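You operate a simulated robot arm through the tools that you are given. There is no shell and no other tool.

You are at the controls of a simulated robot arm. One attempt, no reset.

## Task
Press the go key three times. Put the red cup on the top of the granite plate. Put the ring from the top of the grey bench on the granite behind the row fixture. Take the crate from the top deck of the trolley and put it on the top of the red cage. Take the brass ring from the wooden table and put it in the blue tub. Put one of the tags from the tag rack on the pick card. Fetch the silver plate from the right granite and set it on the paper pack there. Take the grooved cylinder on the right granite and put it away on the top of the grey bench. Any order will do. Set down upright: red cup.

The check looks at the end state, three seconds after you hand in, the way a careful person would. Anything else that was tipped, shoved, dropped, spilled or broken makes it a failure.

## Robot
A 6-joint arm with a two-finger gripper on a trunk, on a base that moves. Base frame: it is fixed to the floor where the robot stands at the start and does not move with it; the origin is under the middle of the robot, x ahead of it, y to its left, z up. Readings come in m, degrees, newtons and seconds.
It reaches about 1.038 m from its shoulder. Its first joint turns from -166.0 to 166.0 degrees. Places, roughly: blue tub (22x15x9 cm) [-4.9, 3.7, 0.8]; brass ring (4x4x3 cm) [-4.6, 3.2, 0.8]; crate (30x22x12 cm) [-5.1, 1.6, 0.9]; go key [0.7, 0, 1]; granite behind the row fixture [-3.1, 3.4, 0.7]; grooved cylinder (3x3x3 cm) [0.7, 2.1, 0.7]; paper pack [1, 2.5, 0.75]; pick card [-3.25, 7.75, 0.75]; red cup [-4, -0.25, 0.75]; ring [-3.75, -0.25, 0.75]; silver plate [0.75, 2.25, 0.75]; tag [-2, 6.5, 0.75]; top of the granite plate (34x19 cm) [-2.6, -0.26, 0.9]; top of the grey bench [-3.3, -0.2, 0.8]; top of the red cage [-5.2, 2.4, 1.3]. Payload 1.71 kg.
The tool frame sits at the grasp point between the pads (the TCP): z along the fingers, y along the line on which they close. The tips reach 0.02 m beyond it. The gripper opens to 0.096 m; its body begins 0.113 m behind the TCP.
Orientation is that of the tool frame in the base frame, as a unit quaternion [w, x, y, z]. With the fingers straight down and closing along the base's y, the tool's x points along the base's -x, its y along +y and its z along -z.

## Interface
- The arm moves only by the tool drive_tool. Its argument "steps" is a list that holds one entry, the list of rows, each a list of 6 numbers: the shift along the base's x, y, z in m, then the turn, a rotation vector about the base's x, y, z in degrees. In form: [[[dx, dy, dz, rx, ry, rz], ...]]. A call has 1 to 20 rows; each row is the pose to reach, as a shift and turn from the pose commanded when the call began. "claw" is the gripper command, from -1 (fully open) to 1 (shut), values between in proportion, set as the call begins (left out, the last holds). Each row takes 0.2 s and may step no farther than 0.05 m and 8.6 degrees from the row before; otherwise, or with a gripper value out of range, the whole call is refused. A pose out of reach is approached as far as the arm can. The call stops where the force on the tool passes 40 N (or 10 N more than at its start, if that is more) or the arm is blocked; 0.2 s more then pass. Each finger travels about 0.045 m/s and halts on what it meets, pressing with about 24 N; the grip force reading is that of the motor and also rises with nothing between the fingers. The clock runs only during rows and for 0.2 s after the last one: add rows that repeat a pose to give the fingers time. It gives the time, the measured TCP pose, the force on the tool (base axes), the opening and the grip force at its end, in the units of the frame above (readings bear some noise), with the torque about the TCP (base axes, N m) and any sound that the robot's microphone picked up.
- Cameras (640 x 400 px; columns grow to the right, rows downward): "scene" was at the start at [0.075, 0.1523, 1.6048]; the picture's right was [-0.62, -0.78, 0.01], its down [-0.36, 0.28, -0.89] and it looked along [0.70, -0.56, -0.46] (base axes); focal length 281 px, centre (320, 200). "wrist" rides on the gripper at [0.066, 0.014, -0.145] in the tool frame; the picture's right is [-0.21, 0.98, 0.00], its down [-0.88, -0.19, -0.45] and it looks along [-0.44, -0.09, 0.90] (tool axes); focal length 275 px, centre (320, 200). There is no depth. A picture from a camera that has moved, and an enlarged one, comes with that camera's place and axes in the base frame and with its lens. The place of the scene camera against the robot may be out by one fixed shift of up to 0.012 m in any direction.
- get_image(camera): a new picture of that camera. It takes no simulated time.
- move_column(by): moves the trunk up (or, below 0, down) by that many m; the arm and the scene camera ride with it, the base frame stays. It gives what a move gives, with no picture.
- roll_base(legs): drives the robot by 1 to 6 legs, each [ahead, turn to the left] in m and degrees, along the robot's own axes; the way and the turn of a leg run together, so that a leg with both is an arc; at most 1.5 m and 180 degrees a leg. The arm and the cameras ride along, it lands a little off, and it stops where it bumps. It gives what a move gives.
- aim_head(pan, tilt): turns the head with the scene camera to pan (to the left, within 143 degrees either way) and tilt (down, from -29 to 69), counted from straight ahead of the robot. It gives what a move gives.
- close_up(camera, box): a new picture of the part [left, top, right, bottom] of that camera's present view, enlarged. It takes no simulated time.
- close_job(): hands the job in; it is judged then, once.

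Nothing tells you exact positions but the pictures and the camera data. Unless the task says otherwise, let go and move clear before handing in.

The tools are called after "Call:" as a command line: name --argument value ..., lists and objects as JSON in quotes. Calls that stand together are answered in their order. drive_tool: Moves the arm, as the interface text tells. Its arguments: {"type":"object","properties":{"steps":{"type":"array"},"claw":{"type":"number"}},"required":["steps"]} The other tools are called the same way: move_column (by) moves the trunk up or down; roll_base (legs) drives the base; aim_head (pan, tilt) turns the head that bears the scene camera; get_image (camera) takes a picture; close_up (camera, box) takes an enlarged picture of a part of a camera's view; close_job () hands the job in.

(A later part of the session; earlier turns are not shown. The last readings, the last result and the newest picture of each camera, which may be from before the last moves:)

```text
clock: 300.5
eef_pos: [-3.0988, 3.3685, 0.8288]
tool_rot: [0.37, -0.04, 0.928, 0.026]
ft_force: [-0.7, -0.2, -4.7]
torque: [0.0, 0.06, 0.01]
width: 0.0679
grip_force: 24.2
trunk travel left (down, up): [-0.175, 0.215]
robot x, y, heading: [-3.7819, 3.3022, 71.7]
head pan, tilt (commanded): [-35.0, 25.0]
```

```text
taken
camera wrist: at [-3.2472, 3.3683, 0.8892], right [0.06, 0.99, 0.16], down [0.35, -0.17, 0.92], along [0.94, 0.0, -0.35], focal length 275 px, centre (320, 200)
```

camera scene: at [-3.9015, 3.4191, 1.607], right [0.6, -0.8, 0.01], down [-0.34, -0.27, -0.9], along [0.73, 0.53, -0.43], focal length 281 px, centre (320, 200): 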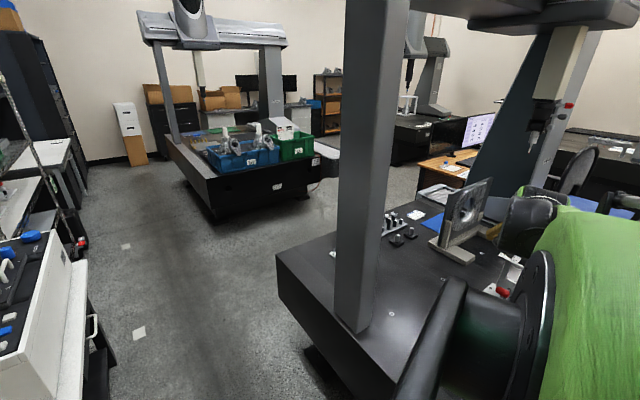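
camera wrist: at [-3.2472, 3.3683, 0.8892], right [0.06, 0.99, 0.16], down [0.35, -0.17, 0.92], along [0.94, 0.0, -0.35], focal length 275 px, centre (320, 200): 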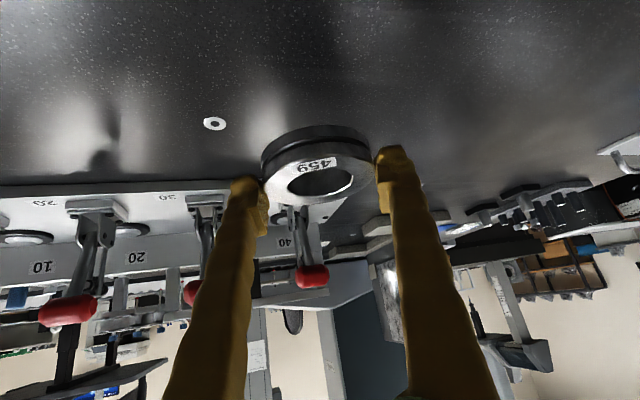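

The ring is over bare granite. Lowering further, slowly near the surface.

Call:
drive_tool --steps '[[[0, 0, -0.03, 0, 0, 0], [0, 0, -0.055, 0, 0, 0], [0, 0, -0.07, 0, 0, 0], [0, 0, -0.077, 0, 0, 0], [0, 0, -0.082, 0, 0, 0]]]'

Call:
get_image --camera "wrist"

```text
clock: 301.7
eef_pos: [-3.0839, 3.3704, 0.7667]
tool_rot: [0.369, -0.041, 0.928, 0.025]
ft_force: [0.2, -0.4, -3.7]
torque: [0.02, 0.06, 0.04]
width: 0.0681
grip_force: 24.2
out of reach, approached as far as the arm can: row 2, 3, 4, 5
trunk travel left (down, up): [-0.175, 0.215]
robot x, y, heading: [-3.7815, 3.302, 71.8]
head pan, tilt (commanded): [-35.0, 25.0]
```

```text
taken
camera wrist: at [-3.2328, 3.3698, 0.8263], right [0.06, 0.99, 0.16], down [0.35, -0.17, 0.92], along [0.94, 0.0, -0.35], focal length 275 px, centre (320, 200)
```

wrist: 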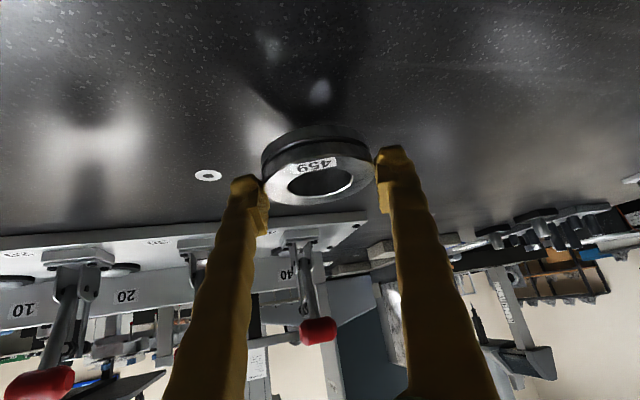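

The arm is at its limit at this close, low pose, 3 cm above the surface. I'll lower the trunk by 2 cm to help.

Call:
move_column --by -0.02

Call:
get_image --camera "wrist"

```text
clock: 302.4
eef_pos: [-3.0842, 3.3691, 0.7465]
tool_rot: [0.369, -0.041, 0.928, 0.026]
ft_force: [-0.4, -0.3, -3.7]
torque: [0.0, 0.01, 0.0]
width: 0.0679
grip_force: 23.7
trunk travel left (down, up): [-0.155, 0.235]
robot x, y, heading: [-3.7841, 3.3016, 71.8]
head pan, tilt (commanded): [-35.0, 25.0]
```

```text
taken
camera wrist: at [-3.233, 3.3698, 0.8065], right [0.06, 0.99, 0.16], down [0.35, -0.17, 0.92], along [0.94, 0.0, -0.35], focal length 275 px, centre (320, 200)
```

wrist: 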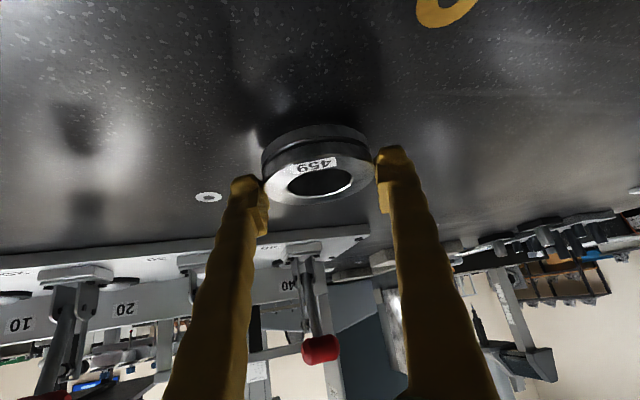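

About 1 cm to go. Lowering in small trunk steps and watching the force.

Call:
move_column --by -0.005

Call:
move_column --by -0.003

```text
clock: 302.9
eef_pos: [-3.084, 3.3709, 0.7414]
tool_rot: [0.369, -0.04, 0.928, 0.026]
ft_force: [0.2, -0.2, -3.5]
torque: [0.0, 0.06, 0.01]
width: 0.0679
grip_force: 24.1
trunk travel left (down, up): [-0.15, 0.24]
robot x, y, heading: [-3.7847, 3.3008, 71.7]
head pan, tilt (commanded): [-35.0, 25.0]
```

```text
clock: 303.5
eef_pos: [-3.0846, 3.3704, 0.7384]
tool_rot: [0.37, -0.041, 0.928, 0.026]
ft_force: [2.1, 0.6, 1.6]
torque: [-0.03, 0.06, 0.0]
width: 0.0681
grip_force: 23.6
trunk travel left (down, up): [-0.147, 0.243]
robot x, y, heading: [-3.7818, 3.3038, 71.6]
head pan, tilt (commanded): [-35.0, 25.0]
```

The ring is touching down. One more small step to seat it, then I'll release.

Call:
move_column --by -0.002

Call:
drive_tool --steps '[[[0, 0, 0, 0, 0, 0], [0, 0, 0, 0, 0, 0], [0, 0, 0, 0, 0, 0], [0, 0, 0, 0, 0, 0]]]' --claw -1

Call:
get_image --camera "wrist"

```text
clock: 304.0
eef_pos: [-3.0848, 3.3686, 0.7362]
tool_rot: [0.37, -0.041, 0.928, 0.027]
ft_force: [3.4, 0.2, 17.6]
torque: [0.01, -0.24, -0.05]
width: 0.0679
grip_force: 24.3
trunk travel left (down, up): [-0.145, 0.245]
robot x, y, heading: [-3.7828, 3.3037, 71.6]
head pan, tilt (commanded): [-35.0, 25.0]
```

```text
clock: 305.0
eef_pos: [-3.0844, 3.3711, 0.7368]
tool_rot: [0.369, -0.04, 0.928, 0.026]
ft_force: [0.4, 0.0, -0.2]
torque: [-0.01, -0.02, 0.02]
width: 0.0959
grip_force: 0.0
trunk travel left (down, up): [-0.145, 0.245]
robot x, y, heading: [-3.7842, 3.3056, 71.5]
head pan, tilt (commanded): [-35.0, 25.0]
```

```text
taken
camera wrist: at [-3.233, 3.3697, 0.7965], right [0.06, 0.99, 0.16], down [0.35, -0.17, 0.92], along [0.94, 0.0, -0.35], focal length 275 px, centre (320, 200)
```

wrist: 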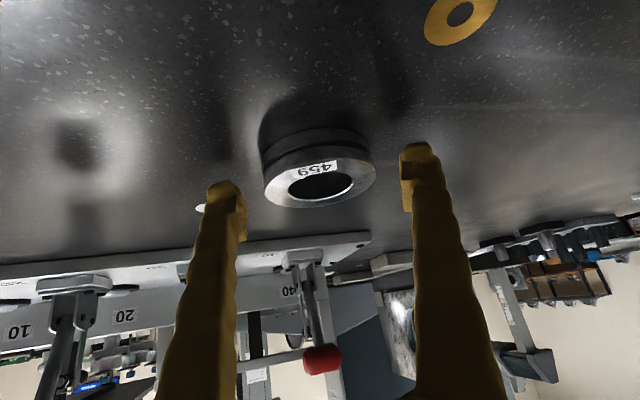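

The ring lies flat on the granite, released. I'll rise straight up with the arm and check.

Call:
drive_tool --steps '[[[0, 0, 0.03, 0, 0, 0], [-0.01, 0, 0.07, 0, 0, 0], [-0.02, 0, 0.11, 0, 0, 0], [-0.02, 0, 0.16, 0, 0, 0], [-0.02, 0, 0.21, 0, 0, 0], [-0.02, 0, 0.26, 0, 0, 0], [-0.02, 0, 0.31, 0, 0, 0], [-0.02, 0, 0.36, 0, 0, 0], [-0.02, 0, 0.41, 0, 0, 0], [-0.02, 0, 0.45, 0, 0, 0]]]'

Call:
get_image --camera "wrist"

Call:
aim_head --pan 0 --tilt 20

Call:
get_image --camera "scene"

```text
clock: 307.2
eef_pos: [-3.1045, 3.3736, 1.1885]
tool_rot: [0.37, -0.041, 0.928, 0.026]
ft_force: [0.2, -0.6, -0.5]
torque: [-0.01, 0.0, 0.01]
width: 0.096
grip_force: 0.0
trunk travel left (down, up): [-0.145, 0.245]
robot x, y, heading: [-3.7874, 3.3044, 71.6]
head pan, tilt (commanded): [-35.0, 25.0]
```

```text
taken
camera wrist: at [-3.2531, 3.3727, 1.2483], right [0.06, 0.99, 0.16], down [0.35, -0.17, 0.92], along [0.94, 0.0, -0.35], focal length 275 px, centre (320, 200)
```

wrist: 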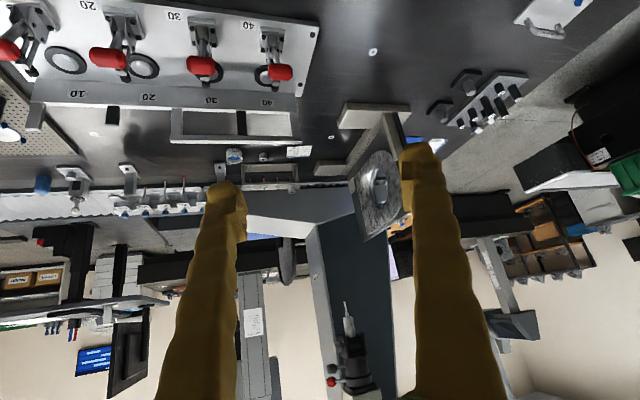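

```text
clock: 308.2
eef_pos: [-3.1048, 3.3737, 1.1877]
tool_rot: [0.369, -0.04, 0.928, 0.026]
ft_force: [0.1, 0.9, 0.1]
torque: [0.02, 0.03, 0.0]
width: 0.096
grip_force: 0.2
trunk travel left (down, up): [-0.145, 0.245]
robot x, y, heading: [-3.7844, 3.3056, 71.6]
head pan, tilt (commanded): [0.0, 20.0]
```

```text
taken
camera scene: at [-3.9464, 3.4522, 1.5847], right [0.95, -0.32, 0.0], down [-0.11, -0.34, -0.93], along [0.3, 0.89, -0.36], focal length 281 px, centre (320, 200)
```

scene: 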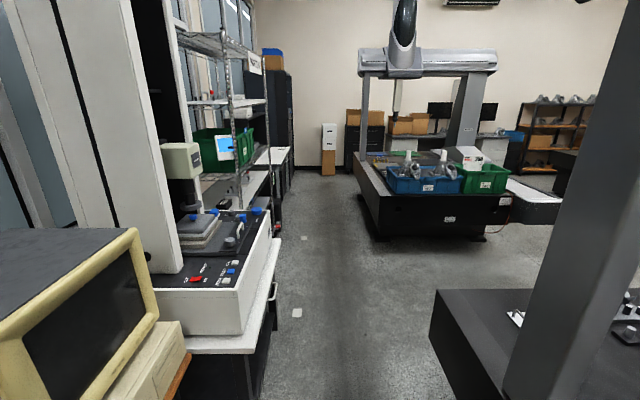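

The ring is placed. Next is the tag rack and pick card farther down the aisle; I'll zoom in that direction.

Call:
close_up --camera "scene" --box '[180, 100, 340, 200]'

Call:
close_up --camera "scene" --box '[320, 90, 520, 215]'

```text
4.00 times, centred on (260, 150) of scene
camera zoom: at [-3.9464, 3.4522, 1.5847], right [0.95, -0.32, 0.0], down [-0.11, -0.34, -0.93], along [0.3, 0.89, -0.36], focal length 1123 px, centre (560, 400)
```

zoom: 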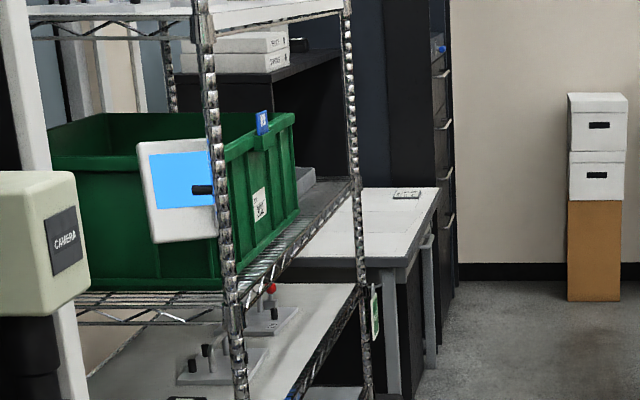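

```text
3.20 times, centred on (420, 152) of scene
camera zoom: at [-3.9464, 3.4522, 1.5847], right [0.95, -0.32, 0.0], down [-0.11, -0.34, -0.93], along [0.3, 0.89, -0.36], focal length 898 px, centre (0, 352)
```

zoom: 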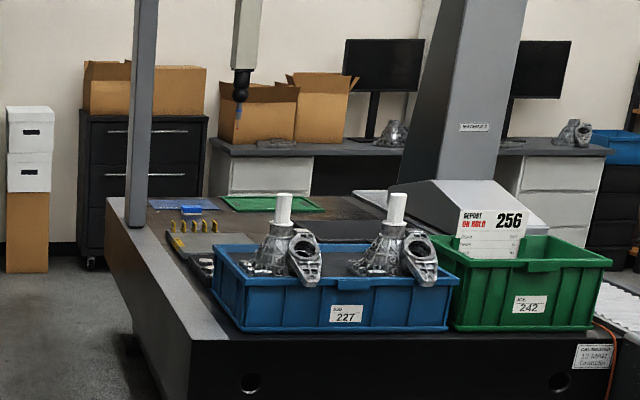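

The yellow tag rack is on the third granite near [-2.07, 6.57], and the pick card lies on a white desk near [-3.1, 7.85]. I'll back up a little, swing the arm to the front clear of the gantry leg, and then drive along the aisle.

Call:
roll_base --legs '[[-0.25, 0]]'

Call:
aim_head --pan 40 --tilt 20

Call:
drive_tool --steps '[[[-0.0111, 0.0445, 0, 0, 0, 3.8], [-0.0251, 0.0873, 0, 0, 0, 7.6], [-0.0418, 0.1287, 0, 0, 0, 11.4], [-0.0611, 0.1687, 0, 0, 0, 15.2], [-0.083, 0.2069, 0, 0, 0, 19.0], [-0.1071, 0.2433, 0, 0, 0, 22.8], [-0.1334, 0.2777, 0, 0, 0, 26.6], [-0.1617, 0.3101, 0, 0, 0, 30.4], [-0.192, 0.3402, 0, 0, 0, 34.2], [-0.2238, 0.3679, 0, 0, 0, 38.0], [-0.2573, 0.3934, 0, 0, 0, 41.8], [-0.2921, 0.4162, 0, 0, 0, 45.6], [-0.328, 0.4365, 0, 0, 0, 49.4], [-0.365, 0.4542, 0, 0, 0, 53.2], [-0.4026, 0.4692, 0, 0, 0, 57.0], [-0.435, 0.4796, 0, 0, 0, 60.2]]]'

Call:
get_image --camera "scene"

```text
clock: 310.5
eef_pos: [-3.1846, 3.1333, 1.1887]
tool_rot: [0.37, -0.04, 0.928, 0.026]
ft_force: [-0.4, -0.5, 0.0]
torque: [0.02, -0.01, 0.07]
width: 0.096
grip_force: 0.0
trunk travel left (down, up): [-0.145, 0.245]
robot x, y, heading: [-3.8633, 3.0616, 71.8]
head pan, tilt (commanded): [0.0, 20.0]
```

```text
clock: 311.6
eef_pos: [-3.1901, 3.118, 1.1923]
tool_rot: [0.373, -0.037, 0.927, 0.03]
ft_force: [1.1, -0.3, -0.7]
torque: [-0.04, 0.01, -0.02]
width: 0.096
grip_force: 0.0
trunk travel left (down, up): [-0.145, 0.245]
robot x, y, heading: [-3.8619, 3.0644, 71.4]
head pan, tilt (commanded): [40.0, 20.0]
```

```text
clock: 315.0
eef_pos: [-3.6266, 3.5993, 1.1906]
tool_rot: [0.305, -0.498, 0.783, 0.215]
ft_force: [-0.2, -1.1, -0.9]
torque: [0.03, 0.01, 0.01]
width: 0.096
grip_force: 0.1
trunk travel left (down, up): [-0.145, 0.245]
robot x, y, heading: [-3.8618, 3.0631, 71.3]
head pan, tilt (commanded): [40.0, 20.0]
```

```text
taken
camera scene: at [-4.0899, 3.2111, 1.5851], right [0.93, 0.37, -0.01], down [0.12, -0.33, -0.94], along [-0.35, 0.87, -0.35], focal length 281 px, centre (320, 200)
```

scene: 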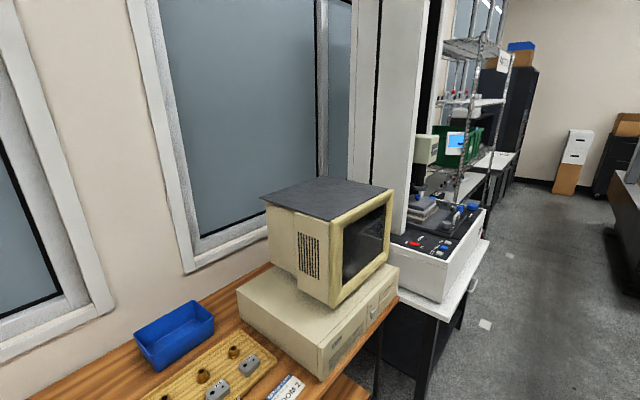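

The aisle is clear ahead. I'll correct the heading slightly and drive 3 m along it.

Call:
roll_base --legs '[[0, 1.4], [1.5, 0], [1.4, 0]]'

Call:
get_image --camera "scene"

Call:
get_image --camera "wrist"

```text
clock: 335.1
eef_pos: [-2.7922, 6.4527, 1.1912]
tool_rot: [0.303, -0.508, 0.776, 0.218]
ft_force: [0.4, -0.5, 0.2]
torque: [-0.01, -0.04, 0.01]
width: 0.096
grip_force: 0.0
trunk travel left (down, up): [-0.145, 0.245]
robot x, y, heading: [-3.012, 5.9107, 73.5]
head pan, tilt (commanded): [40.0, 20.0]
```

```text
taken
camera scene: at [-3.2458, 6.0515, 1.5851], right [0.92, 0.39, -0.01], down [0.13, -0.33, -0.94], along [-0.37, 0.86, -0.35], focal length 281 px, centre (320, 200)
```

scene: 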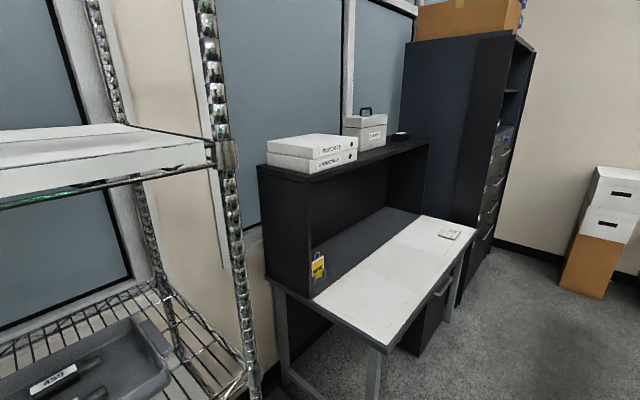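

```text
taken
camera wrist: at [-2.8611, 6.3223, 1.2509], right [-0.84, 0.52, 0.17], down [0.32, 0.22, 0.92], along [0.44, 0.83, -0.35], focal length 275 px, centre (320, 200)
```

wrist: 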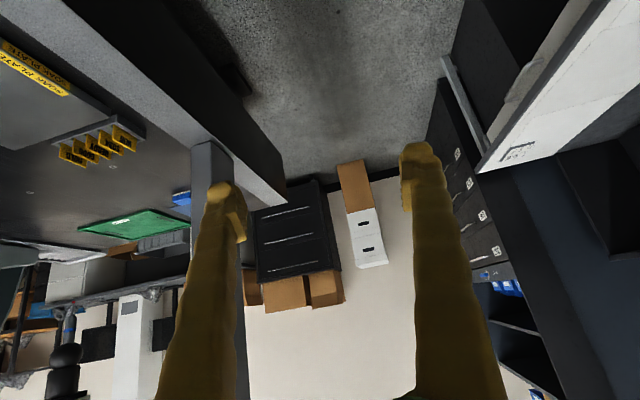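

I can see the tag rack with yellow tags on the third granite and the pick card on the white desk. Zooming in on both.

Call:
close_up --camera "wrist" --box '[20, 80, 180, 200]'

Call:
close_up --camera "scene" --box '[400, 200, 500, 262]'

Call:
close_up --camera "scene" --box '[280, 230, 380, 292]'

```text
3.33 times, centred on (100, 140) of wrist
camera zoom: at [-2.8611, 6.3223, 1.2509], right [-0.84, 0.52, 0.17], down [0.32, 0.22, 0.92], along [0.44, 0.83, -0.35], focal length 918 px, centre (1053, 400)
```

zoom: 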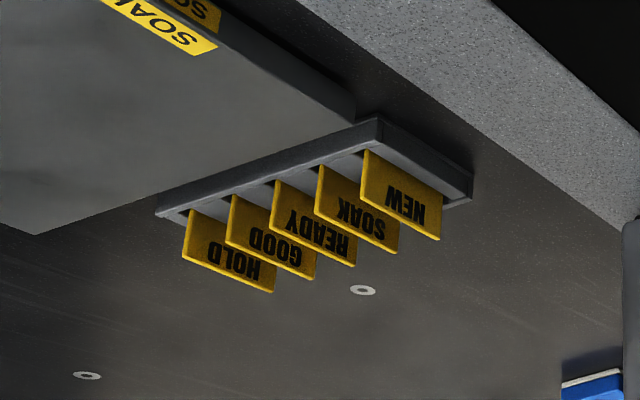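

```text
6.40 times, centred on (450, 231) of scene
camera zoom: at [-3.2458, 6.0515, 1.5851], right [0.92, 0.39, -0.01], down [0.13, -0.33, -0.94], along [-0.37, 0.86, -0.35], focal length 1796 px, centre (-512, 2)
```

zoom: 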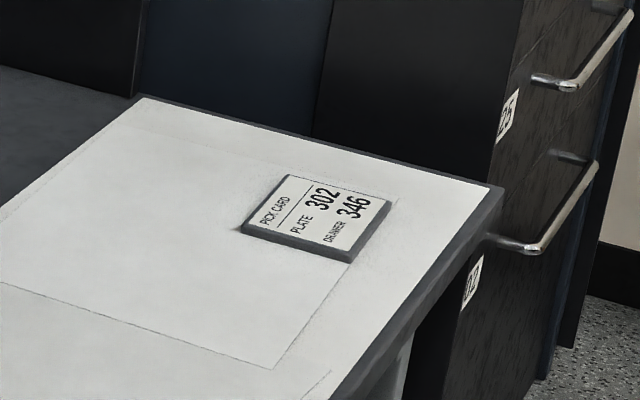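

```text
6.40 times, centred on (330, 261) of scene
camera zoom: at [-3.2458, 6.0515, 1.5851], right [0.92, 0.39, -0.01], down [0.13, -0.33, -0.94], along [-0.37, 0.86, -0.35], focal length 1796 px, centre (256, -190)
```

zoom: 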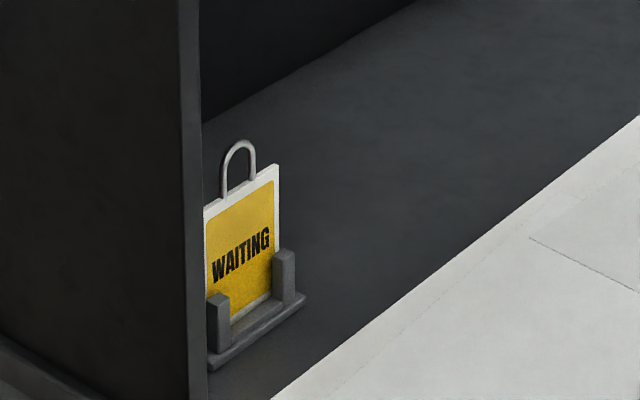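

The rack holds five standing tags (NEW, SOAK, READY, GOOD, HOLD) in a row across the aisle direction; NEW is nearest the aisle at about [-2.16, 6.62]. I'll drive 0.5 m forward so it is at my right-front.

Call:
roll_base --legs '[[0, -1], [0.52, 0]]'

Call:
get_image --camera "wrist"

```text
clock: 339.5
eef_pos: [-2.642, 6.9295, 1.2031]
tool_rot: [0.31, -0.505, 0.774, 0.224]
ft_force: [0.0, -1.3, -0.4]
torque: [0.05, 0.04, 0.0]
width: 0.0962
grip_force: 0.1
trunk travel left (down, up): [-0.145, 0.245]
robot x, y, heading: [-2.8558, 6.4095, 73.1]
head pan, tilt (commanded): [40.0, 20.0]
```

```text
taken
camera wrist: at [-2.7111, 6.7969, 1.2592], right [-0.84, 0.51, 0.18], down [0.32, 0.2, 0.93], along [0.44, 0.83, -0.33], focal length 275 px, centre (320, 200)
```

wrist: 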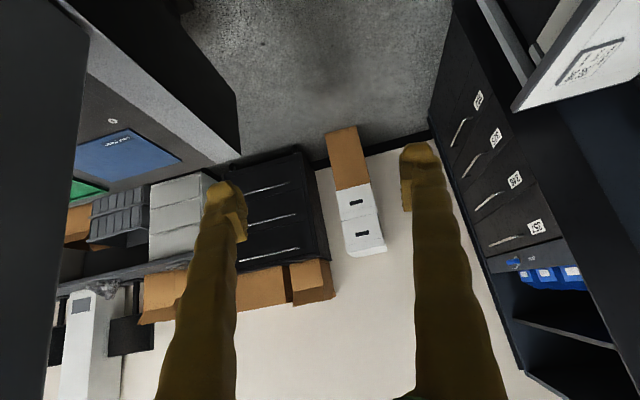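

I'm in place. First I'll bring the tool upright (fingers straight down), then swing right to the rack with the fingers closing across the tag.

Call:
drive_tool --steps '[[[0, 0, 0, -7.0, 2.7, 0], [0, 0, 0, -14.0, 5.4, 0], [0, 0, 0, -21.0, 8.1, 0], [0, 0, 0, -28.0, 10.8, 0], [0, 0, 0, -35.0, 13.5, 0], [0, 0, 0, -41.9, 16.1, 0], [0, 0, 0, -41.9, 16.1, 0]]]'

Call:
get_image --camera "wrist"

```text
clock: 341.1
eef_pos: [-2.6404, 6.9354, 1.1994]
tool_rot: [-0.003, -0.546, 0.837, -0.001]
ft_force: [-0.3, -0.5, 0.3]
torque: [0.09, -0.03, -0.01]
width: 0.0963
grip_force: 0.0
trunk travel left (down, up): [-0.145, 0.245]
robot x, y, heading: [-2.8533, 6.4063, 72.9]
head pan, tilt (commanded): [40.0, 20.0]
```

```text
taken
camera wrist: at [-2.6791, 6.8823, 1.3438], right [-0.81, 0.58, 0.0], down [0.52, 0.73, 0.44], along [0.26, 0.36, -0.9], focal length 275 px, centre (320, 200)
```

wrist: 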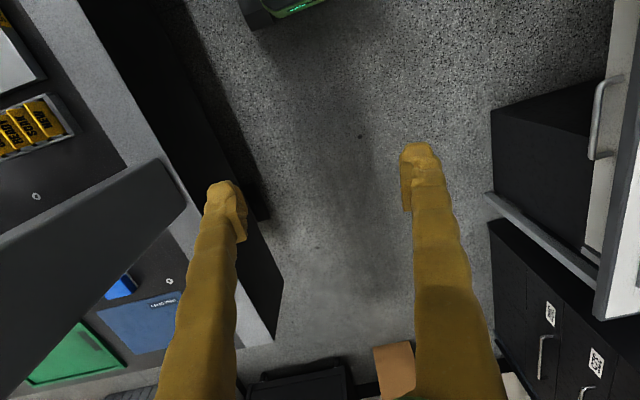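

The tool is vertical. Now I'll swing right at short radius (clear of the gantry leg) and then extend over the rack.

Call:
drive_tool --steps '[[[0.0389, -0.0146, 0, 0, 0, 0.5], [0.0768, -0.0321, 0, 0, 0, 1.0], [0.1135, -0.0524, 0, 0, 0, 1.5], [0.1488, -0.0753, 0, 0, 0, 2.0], [0.1825, -0.1009, 0, 0, 0, 2.5], [0.2143, -0.129, 0, 0, 0, 3.0], [0.2442, -0.1595, 0, 0, 0, 3.5], [0.2718, -0.1922, 0, 0, 0, 4.0], [0.2971, -0.227, 0, 0, 0, 4.5], [0.32, -0.2637, 0, 0, 0, 5.0], [0.3401, -0.3021, 0, 0, 0, 5.5], [0.3571, -0.3417, 0, 0, 0, 6.0], [0.3951, -0.3292, 0, 0, 0, 6.0], [0.4331, -0.3167, 0, 0, 0, 6.0], [0.4616, -0.3073, 0, 0, 0, 6.0]]]'

Call:
get_image --camera "wrist"

Call:
aim_head --pan -35 --tilt 30

Call:
get_image --camera "scene"

```text
clock: 344.3
eef_pos: [-2.177, 6.6288, 1.2001]
tool_rot: [-0.003, -0.589, 0.808, -0.001]
ft_force: [0.4, -0.7, -0.1]
torque: [0.02, -0.02, 0.02]
width: 0.096
grip_force: 0.1
trunk travel left (down, up): [-0.145, 0.245]
robot x, y, heading: [-2.8596, 6.4115, 72.9]
head pan, tilt (commanded): [40.0, 20.0]
```

```text
taken
camera wrist: at [-2.2103, 6.571, 1.346], right [-0.87, 0.49, 0.0], down [0.44, 0.78, 0.44], along [0.22, 0.38, -0.9], focal length 275 px, centre (320, 200)
```

wrist: 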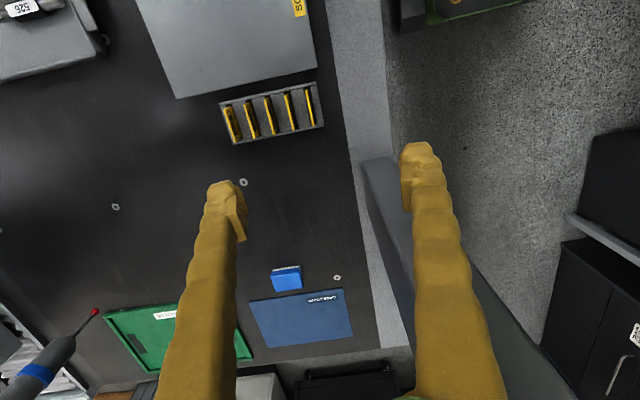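

```text
clock: 345.7
eef_pos: [-2.1769, 6.6268, 1.2017]
tool_rot: [-0.002, -0.59, 0.807, -0.001]
ft_force: [0.2, -0.9, -0.5]
torque: [0.01, 0.0, -0.03]
width: 0.0964
grip_force: 0.0
trunk travel left (down, up): [-0.145, 0.245]
robot x, y, heading: [-2.8579, 6.4147, 72.8]
head pan, tilt (commanded): [-35.0, 30.0]
```

```text
taken
camera scene: at [-2.9814, 6.5203, 1.569], right [0.62, -0.79, 0.01], down [-0.4, -0.32, -0.86], along [0.68, 0.53, -0.51], focal length 281 px, centre (320, 200)
```

scene: 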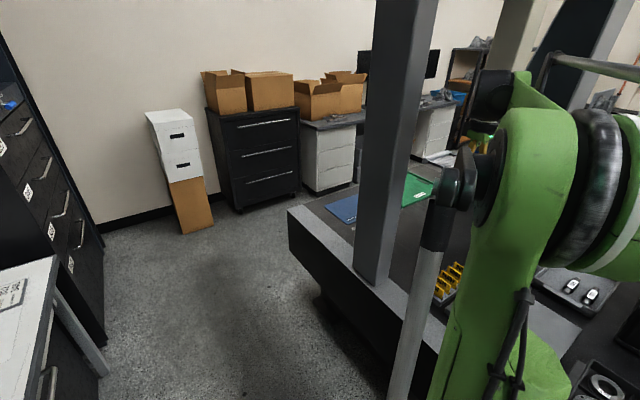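

The rack is directly below, NEW being the rightmost tag at about [-2.154, 6.625]. Zooming to measure it precisely.

Call:
close_up --camera "wrist" --box '[210, 70, 338, 150]'

```text
5.00 times, centred on (274, 110) of wrist
camera zoom: at [-2.2107, 6.5706, 1.346], right [-0.87, 0.49, 0.0], down [0.44, 0.78, 0.44], along [0.22, 0.38, -0.9], focal length 1376 px, centre (550, 650)
```

zoom: 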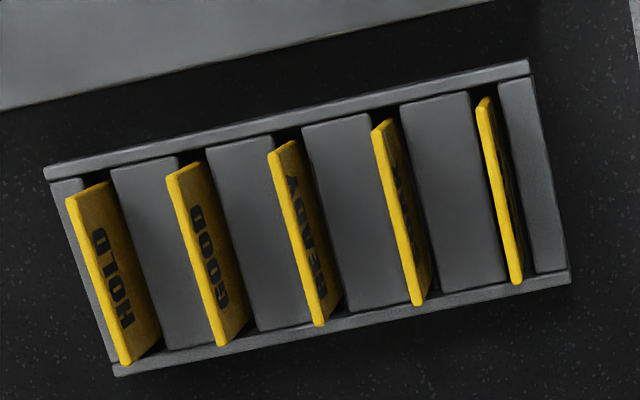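

The tags stand about 5.5 cm above the rack's dividers, with top edges near 0.78 m and 4 cm spacing. I'll narrow the fingers to about 2.5 cm, move over NEW and descend to 0.93 m for a check.

Call:
drive_tool --steps '[[[0.012, 0, -0.03, 0, 0, 0], [0.023, 0, -0.07, 0, 0, 0], [0.023, 0, -0.115, 0, 0, 0], [0.023, 0, -0.16, 0, 0, 0], [0.023, 0, -0.205, 0, 0, 0], [0.023, 0, -0.25, 0, 0, 0], [0.023, 0, -0.27, 0, 0, 0]]]' --claw 0.5

Call:
get_image --camera "wrist"

```text
clock: 347.3
eef_pos: [-2.1575, 6.6301, 0.9311]
tool_rot: [-0.002, -0.59, 0.807, -0.002]
ft_force: [-0.3, 0.3, 0.3]
torque: [0.04, -0.01, -0.02]
width: 0.024
grip_force: 0.1
trunk travel left (down, up): [-0.145, 0.245]
robot x, y, heading: [-2.8587, 6.4082, 73.0]
head pan, tilt (commanded): [-35.0, 30.0]
```

```text
taken
camera wrist: at [-2.1913, 6.5723, 1.0746], right [-0.87, 0.49, 0.0], down [0.44, 0.78, 0.44], along [0.22, 0.38, -0.9], focal length 275 px, centre (320, 200)
```

wrist: 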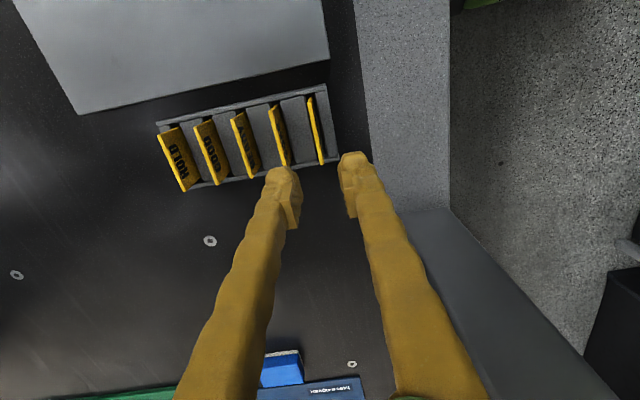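

NEW's top edge is 4–5 mm off the finger midline. I'll correct and descend to 0.84 m for another look.

Call:
drive_tool --steps '[[[0.002, -0.004, -0.03, 0, 0, 0], [0.003, -0.006, -0.06, 0, 0, 0], [0.003, -0.006, -0.09, 0, 0, 0], [0.003, -0.006, -0.09, 0, 0, 0]]]'

Call:
get_image --camera "wrist"

Call:
close_up --camera "wrist" --box '[220, 110, 420, 235]'

```text
clock: 348.3
eef_pos: [-2.1541, 6.6213, 0.8388]
tool_rot: [-0.002, -0.59, 0.808, -0.001]
ft_force: [0.1, 0.5, 0.3]
torque: [0.02, 0.03, -0.03]
width: 0.0239
grip_force: 0.0
trunk travel left (down, up): [-0.145, 0.245]
robot x, y, heading: [-2.8561, 6.4061, 72.8]
head pan, tilt (commanded): [-35.0, 30.0]
```

```text
taken
camera wrist: at [-2.1874, 6.5642, 0.9844], right [-0.87, 0.49, 0.0], down [0.44, 0.78, 0.44], along [0.22, 0.38, -0.9], focal length 275 px, centre (320, 200)
```

wrist: 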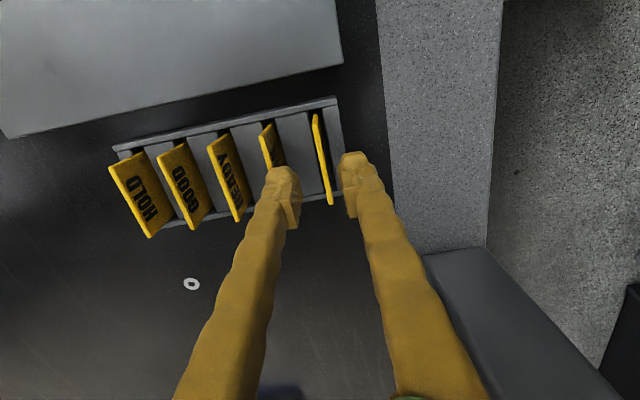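

```text
3.20 times, centred on (320, 172) of wrist
camera zoom: at [-2.1874, 6.5642, 0.9844], right [-0.87, 0.49, 0.0], down [0.44, 0.78, 0.44], along [0.22, 0.38, -0.9], focal length 881 px, centre (320, 288)
```

zoom: 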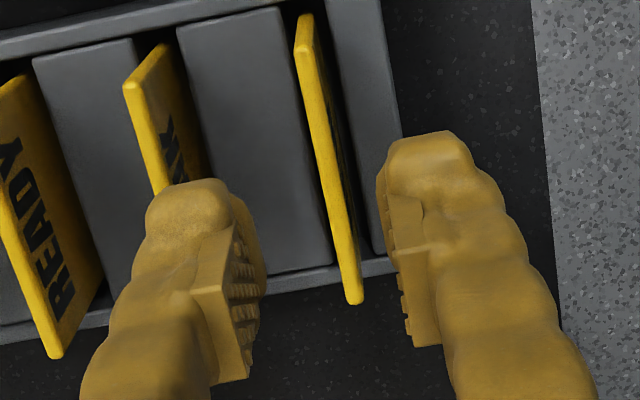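

The fingers straddle NEW well, within 2 mm. I'll descend onto it.

Call:
drive_tool --steps '[[[-0.0015, 0.001, -0.025, 0, 0, 0], [-0.0015, 0.001, -0.045, 0, 0, 0], [-0.0015, 0.001, -0.06, 0, 0, 0], [-0.0015, 0.001, -0.068, 0, 0, 0], [-0.0015, 0.001, -0.072, 0, 0, 0]]]'

Call:
close_up --camera "wrist" --box '[220, 110, 420, 235]'

```text
clock: 349.5
eef_pos: [-2.154, 6.6212, 0.7673]
tool_rot: [-0.002, -0.589, 0.808, -0.002]
ft_force: [-0.1, 0.6, 0.7]
torque: [0.0, 0.01, 0.01]
width: 0.0242
grip_force: 0.0
trunk travel left (down, up): [-0.145, 0.245]
robot x, y, heading: [-2.8558, 6.4128, 72.9]
head pan, tilt (commanded): [-35.0, 30.0]
```

```text
3.20 times, centred on (320, 172) of wrist
camera zoom: at [-2.1875, 6.5646, 0.9123], right [-0.87, 0.49, 0.0], down [0.44, 0.78, 0.44], along [0.22, 0.38, -0.9], focal length 881 px, centre (320, 288)
```

zoom: 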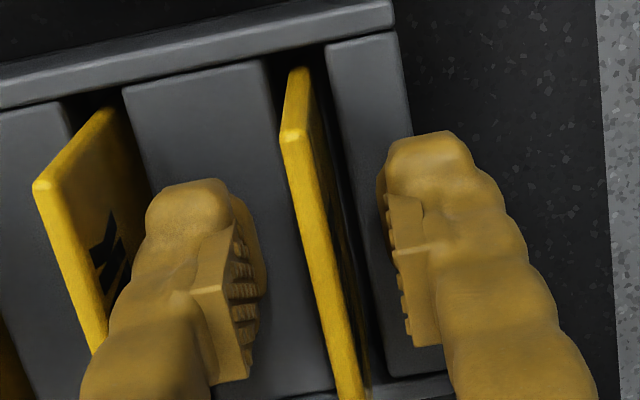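

The tag is centred between the pads. Closing now.

Call:
drive_tool --steps '[[[0, 0, 0, 0, 0, 0], [0, 0, 0, 0, 0, 0], [0, 0, 0, 0, 0, 0], [0, 0, 0, 0, 0, 0]]]' --claw 1

Call:
close_up --camera "wrist" --box '[220, 110, 420, 235]'

```text
clock: 350.5
eef_pos: [-2.1524, 6.6223, 0.7677]
tool_rot: [-0.002, -0.59, 0.808, -0.002]
ft_force: [0.0, 0.1, 0.3]
torque: [0.0, 0.03, -0.02]
width: 0.006
grip_force: 24.0
trunk travel left (down, up): [-0.145, 0.245]
robot x, y, heading: [-2.8571, 6.4079, 73.2]
head pan, tilt (commanded): [-35.0, 30.0]
```

```text
3.20 times, centred on (320, 172) of wrist
camera zoom: at [-2.1876, 6.5646, 0.9124], right [-0.87, 0.49, 0.0], down [0.44, 0.78, 0.44], along [0.22, 0.38, -0.9], focal length 881 px, centre (320, 288)
```

zoom: 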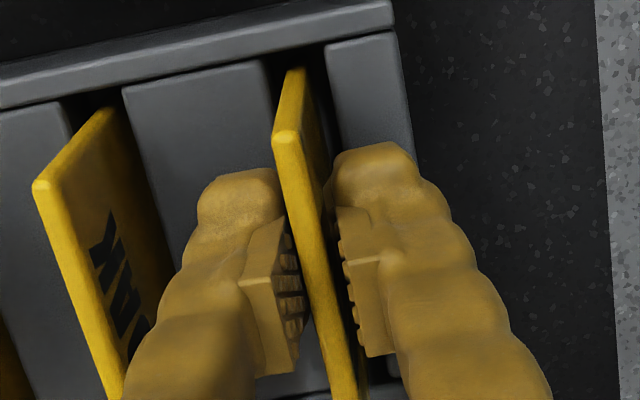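

Gripped (6 mm thick). Lifting it slowly out of its slot.

Call:
drive_tool --steps '[[[0, 0, 0.01, 0, 0, 0], [0, 0, 0.025, 0, 0, 0], [0, 0, 0.045, 0, 0, 0], [0, 0, 0.07, 0, 0, 0], [0, 0, 0.1, 0, 0, 0], [0, 0, 0.14, 0, 0, 0]]]'

Call:
get_image --camera "wrist"

```text
clock: 351.9
eef_pos: [-2.1515, 6.625, 0.9077]
tool_rot: [-0.002, -0.589, 0.808, -0.001]
ft_force: [-0.2, -0.5, -0.8]
torque: [-0.02, 0.03, -0.04]
width: 0.0061
grip_force: 23.5
trunk travel left (down, up): [-0.145, 0.245]
robot x, y, heading: [-2.8554, 6.4094, 72.9]
head pan, tilt (commanded): [-35.0, 30.0]
```

```text
taken
camera wrist: at [-2.1863, 6.5671, 1.0527], right [-0.87, 0.49, 0.0], down [0.44, 0.78, 0.44], along [0.22, 0.38, -0.9], focal length 275 px, centre (320, 200)
```

wrist: 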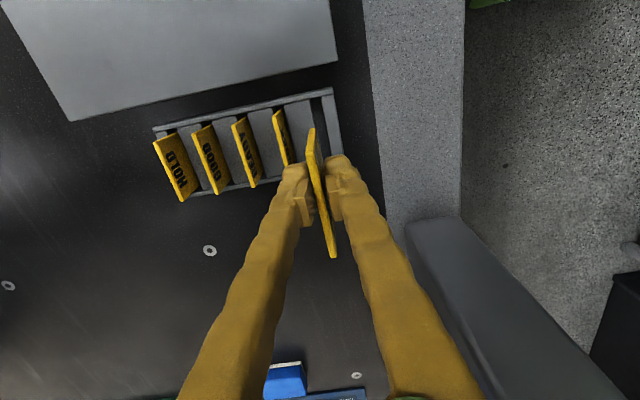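

The tag is out of the rack and the others are undisturbed. I'll raise it, draw in, and swing the arm to the front.

Call:
drive_tool --steps '[[[0, 0, 0.05, 0, 0, 0], [0, 0, 0.1, 0, 0, 0], [0, 0, 0.15, 0, 0, 0], [0, 0, 0.2, 0, 0, 0], [0, 0, 0.25, 0, 0, 0], [0, 0, 0.29, 0, 0, 0], [-0.043, -0.013, 0.29, 0, 0, 0], [-0.086, -0.026, 0.29, 0, 0, 0], [-0.13, -0.04, 0.29, 0, 0, 0]]]'

Call:
drive_tool --steps '[[[-0.0136, 0.0406, 0, 0, 0, 0], [-0.0301, 0.0801, 0, 0, 0, 0], [-0.0495, 0.1183, 0, 0, 0, 0], [-0.0716, 0.155, 0, 0, 0, 0], [-0.0964, 0.1899, 0, 0, 0, 0], [-0.1236, 0.2229, 0, 0, 0, 0], [-0.1532, 0.2537, 0, 0, 0, 0], [-0.1849, 0.2822, 0, 0, 0, 0], [-0.2186, 0.3083, 0, 0, 0, 0], [-0.2541, 0.3317, 0, 0, 0, 0], [-0.2912, 0.3523, 0, 0, 0, 0], [-0.3297, 0.3701, 0, 0, 0, 0], [-0.3693, 0.385, 0, 0, 0, 0]]]'

Call:
get_image --camera "wrist"

```text
clock: 353.9
eef_pos: [-2.2866, 6.5822, 1.1954]
tool_rot: [-0.001, -0.59, 0.808, -0.002]
ft_force: [0.9, -0.4, -0.1]
torque: [-0.02, 0.03, 0.0]
width: 0.006
grip_force: 24.0
trunk travel left (down, up): [-0.145, 0.245]
robot x, y, heading: [-2.8574, 6.4105, 73.2]
head pan, tilt (commanded): [-35.0, 30.0]
```

```text
clock: 356.7
eef_pos: [-2.6505, 6.971, 1.1981]
tool_rot: [-0.001, -0.59, 0.808, -0.001]
ft_force: [0.3, -0.1, -0.8]
torque: [0.02, 0.0, -0.03]
width: 0.0062
grip_force: 23.8
trunk travel left (down, up): [-0.145, 0.245]
robot x, y, heading: [-2.8601, 6.4081, 73.1]
head pan, tilt (commanded): [-35.0, 30.0]
```

```text
taken
camera wrist: at [-2.685, 6.9139, 1.3426], right [-0.87, 0.49, 0.0], down [0.44, 0.78, 0.44], along [0.22, 0.38, -0.9], focal length 275 px, centre (320, 200)
```

wrist: 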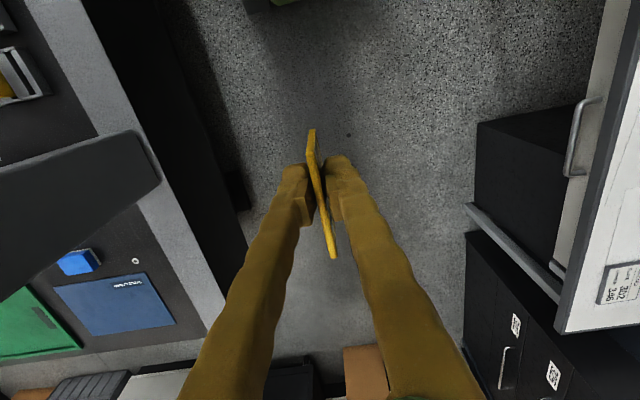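

The tag is secure. I'll drive 0.85 m further and turn left to face the desk with the pick card.

Call:
roll_base --legs '[[0.84, 0], [0, 89.4]]'

Call:
get_image --camera "wrist"

Call:
get_image --camera "scene"

```text
clock: 368.5
eef_pos: [-3.1928, 7.3964, 1.1982]
tool_rot: [0.0, 0.99, -0.144, 0.003]
ft_force: [0.3, 0.4, 0.3]
torque: [-0.02, 0.04, 0.01]
width: 0.0062
grip_force: 24.0
trunk travel left (down, up): [-0.145, 0.245]
robot x, y, heading: [-2.6258, 7.2066, 164.2]
head pan, tilt (commanded): [-35.0, 30.0]
```

```text
taken
camera wrist: at [-3.1342, 7.3651, 1.3426], right [-0.47, -0.88, 0.0], down [-0.79, 0.43, 0.44], along [-0.39, 0.21, -0.9], focal length 275 px, centre (320, 200)
```

wrist: 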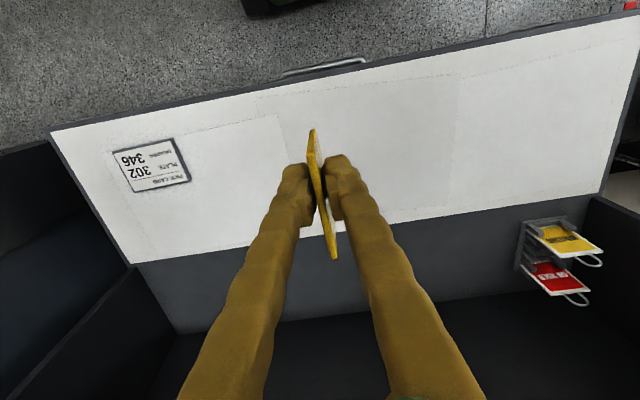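

```text
taken
camera scene: at [-2.7255, 7.0707, 1.569], right [0.77, 0.63, 0.01], down [0.33, -0.39, -0.86], along [-0.54, 0.67, -0.51], focal length 281 px, centre (320, 200)
```

scene: 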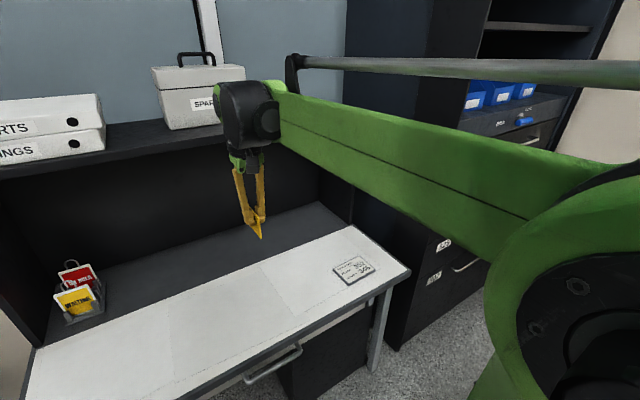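

The pick card is clearly visible, centred at about [-3.14, 7.78], about 9 × 15 cm. I'll lean the tag 35° (top toward the open side of the desk) while moving over the card.

Call:
drive_tool --steps '[[[0.006, 0.0427, 0, 6.7, -2.1, 0], [0.012, 0.0854, 0, 13.4, -4.2, 0], [0.018, 0.128, 0, 20.0, -6.3, 0], [0.024, 0.171, 0, 26.7, -8.4, 0], [0.03, 0.2135, 0, 33.4, -10.5, 0], [0.036, 0.256, 0, 33.4, -10.5, 0], [0.042, 0.299, 0, 33.4, -10.5, 0], [0.048, 0.342, 0, 33.4, -10.5, 0], [0.054, 0.384, 0, 33.4, -10.5, 0], [0.054, 0.384, 0, 33.4, -10.5, 0]]]'

Call:
get_image --camera "wrist"

Call:
get_image --camera "scene"

```text
clock: 370.7
eef_pos: [-3.1192, 7.7778, 1.2081]
tool_rot: [-0.298, 0.944, -0.134, 0.044]
ft_force: [0.1, 0.1, -0.4]
torque: [-0.02, -0.03, 0.02]
width: 0.0062
grip_force: 23.7
trunk travel left (down, up): [-0.145, 0.245]
robot x, y, heading: [-2.6233, 7.2082, 164.0]
head pan, tilt (commanded): [-35.0, 30.0]
```

```text
taken
camera wrist: at [-3.0836, 7.6695, 1.3196], right [-0.42, -0.71, -0.56], down [-0.87, 0.15, 0.47], along [-0.25, 0.69, -0.68], focal length 275 px, centre (320, 200)
```

wrist: 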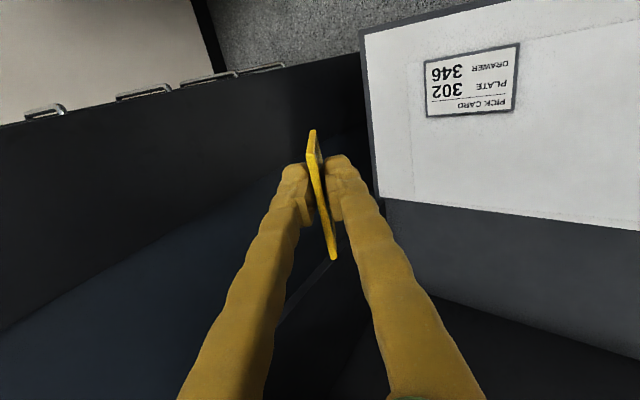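

```text
taken
camera scene: at [-2.7258, 7.0714, 1.569], right [0.77, 0.63, 0.01], down [0.33, -0.39, -0.86], along [-0.54, 0.67, -0.51], focal length 281 px, centre (320, 200)
```

scene: 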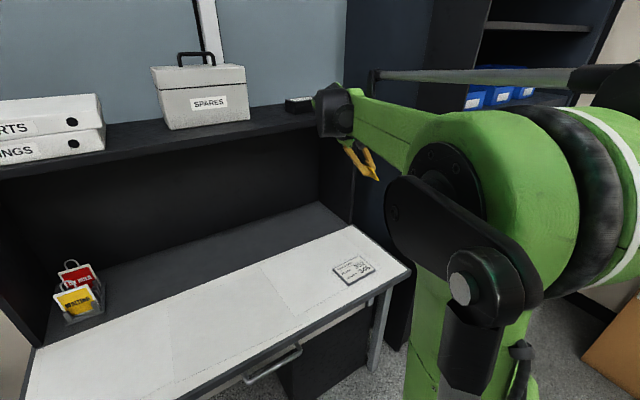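

The leaning tag is over the card, well clear of the hutch and cabinet. I'll descend to about 0.88 m and check.

Call:
drive_tool --steps '[[[-0.006, 0, -0.04, 0, 0, 0], [-0.012, 0.001, -0.08, 0, 0, 0], [-0.018, 0.002, -0.12, 0, 0, 0], [-0.018, 0.002, -0.165, 0, 0, 0], [-0.018, 0.002, -0.21, 0, 0, 0], [-0.018, 0.002, -0.255, 0, 0, 0], [-0.018, 0.002, -0.3, 0, 0, 0], [-0.018, 0.002, -0.328, 0, 0, 0], [-0.018, 0.002, -0.328, 0, 0, 0]]]'

Call:
get_image --camera "wrist"

Call:
get_image --camera "scene"

```text
clock: 372.7
eef_pos: [-3.1384, 7.7806, 0.8775]
tool_rot: [-0.297, 0.944, -0.135, 0.044]
ft_force: [-0.4, 0.3, 0.1]
torque: [-0.01, -0.04, -0.02]
width: 0.0061
grip_force: 24.4
trunk travel left (down, up): [-0.145, 0.245]
robot x, y, heading: [-2.6278, 7.2041, 164.2]
head pan, tilt (commanded): [-35.0, 30.0]
```

```text
taken
camera wrist: at [-3.1021, 7.6713, 0.9889], right [-0.42, -0.71, -0.56], down [-0.87, 0.15, 0.47], along [-0.25, 0.69, -0.68], focal length 275 px, centre (320, 200)
```

wrist: 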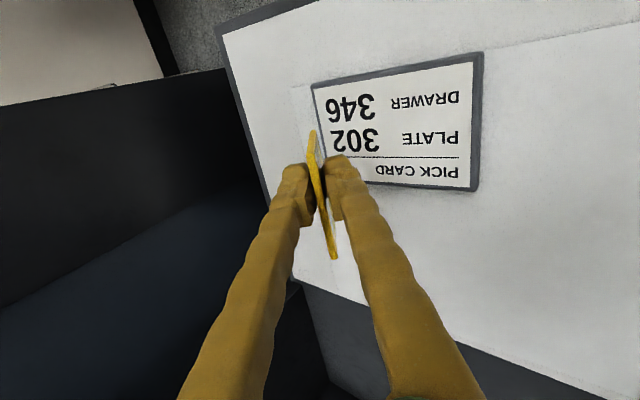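

```text
taken
camera scene: at [-2.726, 7.071, 1.569], right [0.77, 0.63, 0.01], down [0.33, -0.39, -0.86], along [-0.54, 0.67, -0.51], focal length 281 px, centre (320, 200)
```

scene: 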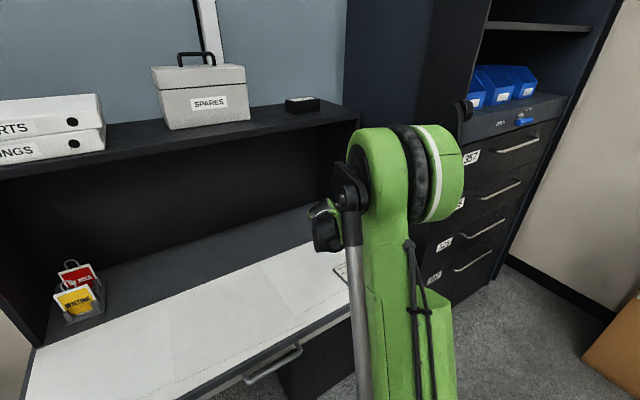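

The foot of the tag will land well within the card. I'll shift 8 mm and lower slowly to contact.

Call:
drive_tool --steps '[[[0.004, -0.001, -0.015, 0, 0, 0], [0.008, -0.002, -0.03, 0, 0, 0], [0.008, -0.002, -0.04, 0, 0, 0], [0.008, -0.002, -0.045, 0, 0, 0], [0.008, -0.002, -0.05, 0, 0, 0]]]'

Call:
get_image --camera "wrist"

```text
clock: 373.9
eef_pos: [-3.1302, 7.7771, 0.8275]
tool_rot: [-0.298, 0.944, -0.134, 0.044]
ft_force: [-1.4, 0.1, -0.1]
torque: [-0.02, 0.01, -0.02]
width: 0.0061
grip_force: 24.2
trunk travel left (down, up): [-0.145, 0.245]
robot x, y, heading: [-2.6277, 7.2024, 164.3]
head pan, tilt (commanded): [-35.0, 30.0]
```

```text
taken
camera wrist: at [-3.0949, 7.6682, 0.9378], right [-0.42, -0.71, -0.56], down [-0.87, 0.15, 0.47], along [-0.25, 0.69, -0.68], focal length 275 px, centre (320, 200)
```

wrist: 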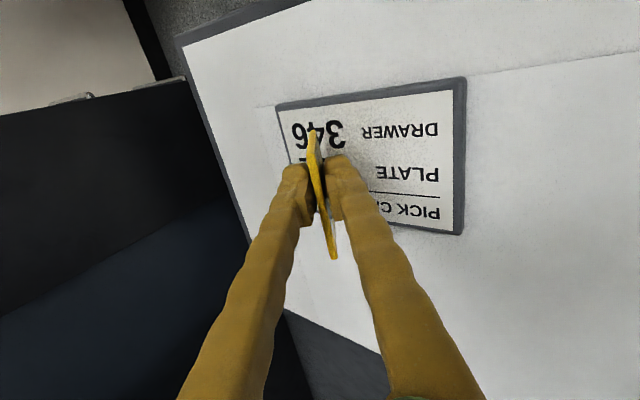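

Alignment looks right. Continuing down a few millimetres at a time.

Call:
drive_tool --steps '[[[0, 0, -0.004, 0, 0, 0], [0, 0, -0.008, 0, 0, 0], [0, 0, -0.011, 0, 0, 0]]]'

Call:
drive_tool --steps '[[[0, 0, -0.003, 0, 0, 0], [0, 0, -0.006, 0, 0, 0]]]'

Call:
get_image --camera "wrist"

```text
clock: 374.7
eef_pos: [-3.1301, 7.7749, 0.8173]
tool_rot: [-0.298, 0.944, -0.135, 0.043]
ft_force: [0.5, 1.1, -0.4]
torque: [0.0, 0.01, 0.04]
width: 0.0059
grip_force: 23.6
trunk travel left (down, up): [-0.145, 0.245]
robot x, y, heading: [-2.6269, 7.2066, 164.2]
head pan, tilt (commanded): [-35.0, 30.0]
```

```text
clock: 375.3
eef_pos: [-3.1305, 7.775, 0.8127]
tool_rot: [-0.298, 0.944, -0.134, 0.043]
ft_force: [-1.7, -3.1, 10.9]
torque: [0.21, -0.02, 0.01]
width: 0.0058
grip_force: 24.1
trunk travel left (down, up): [-0.145, 0.245]
robot x, y, heading: [-2.6256, 7.2044, 164.1]
head pan, tilt (commanded): [-35.0, 30.0]
```

```text
taken
camera wrist: at [-3.095, 7.6663, 0.9229], right [-0.42, -0.71, -0.56], down [-0.87, 0.15, 0.47], along [-0.25, 0.69, -0.68], focal length 275 px, centre (320, 200)
```

wrist: 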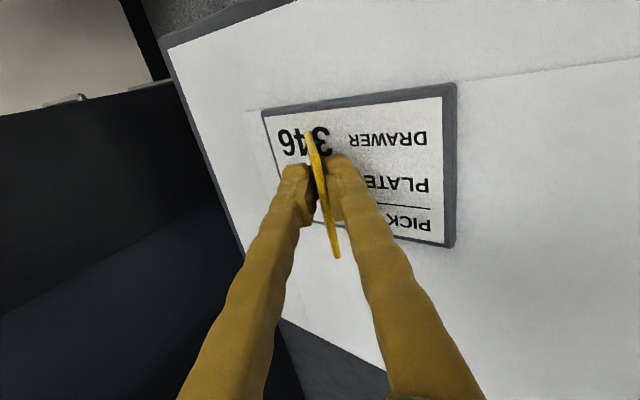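

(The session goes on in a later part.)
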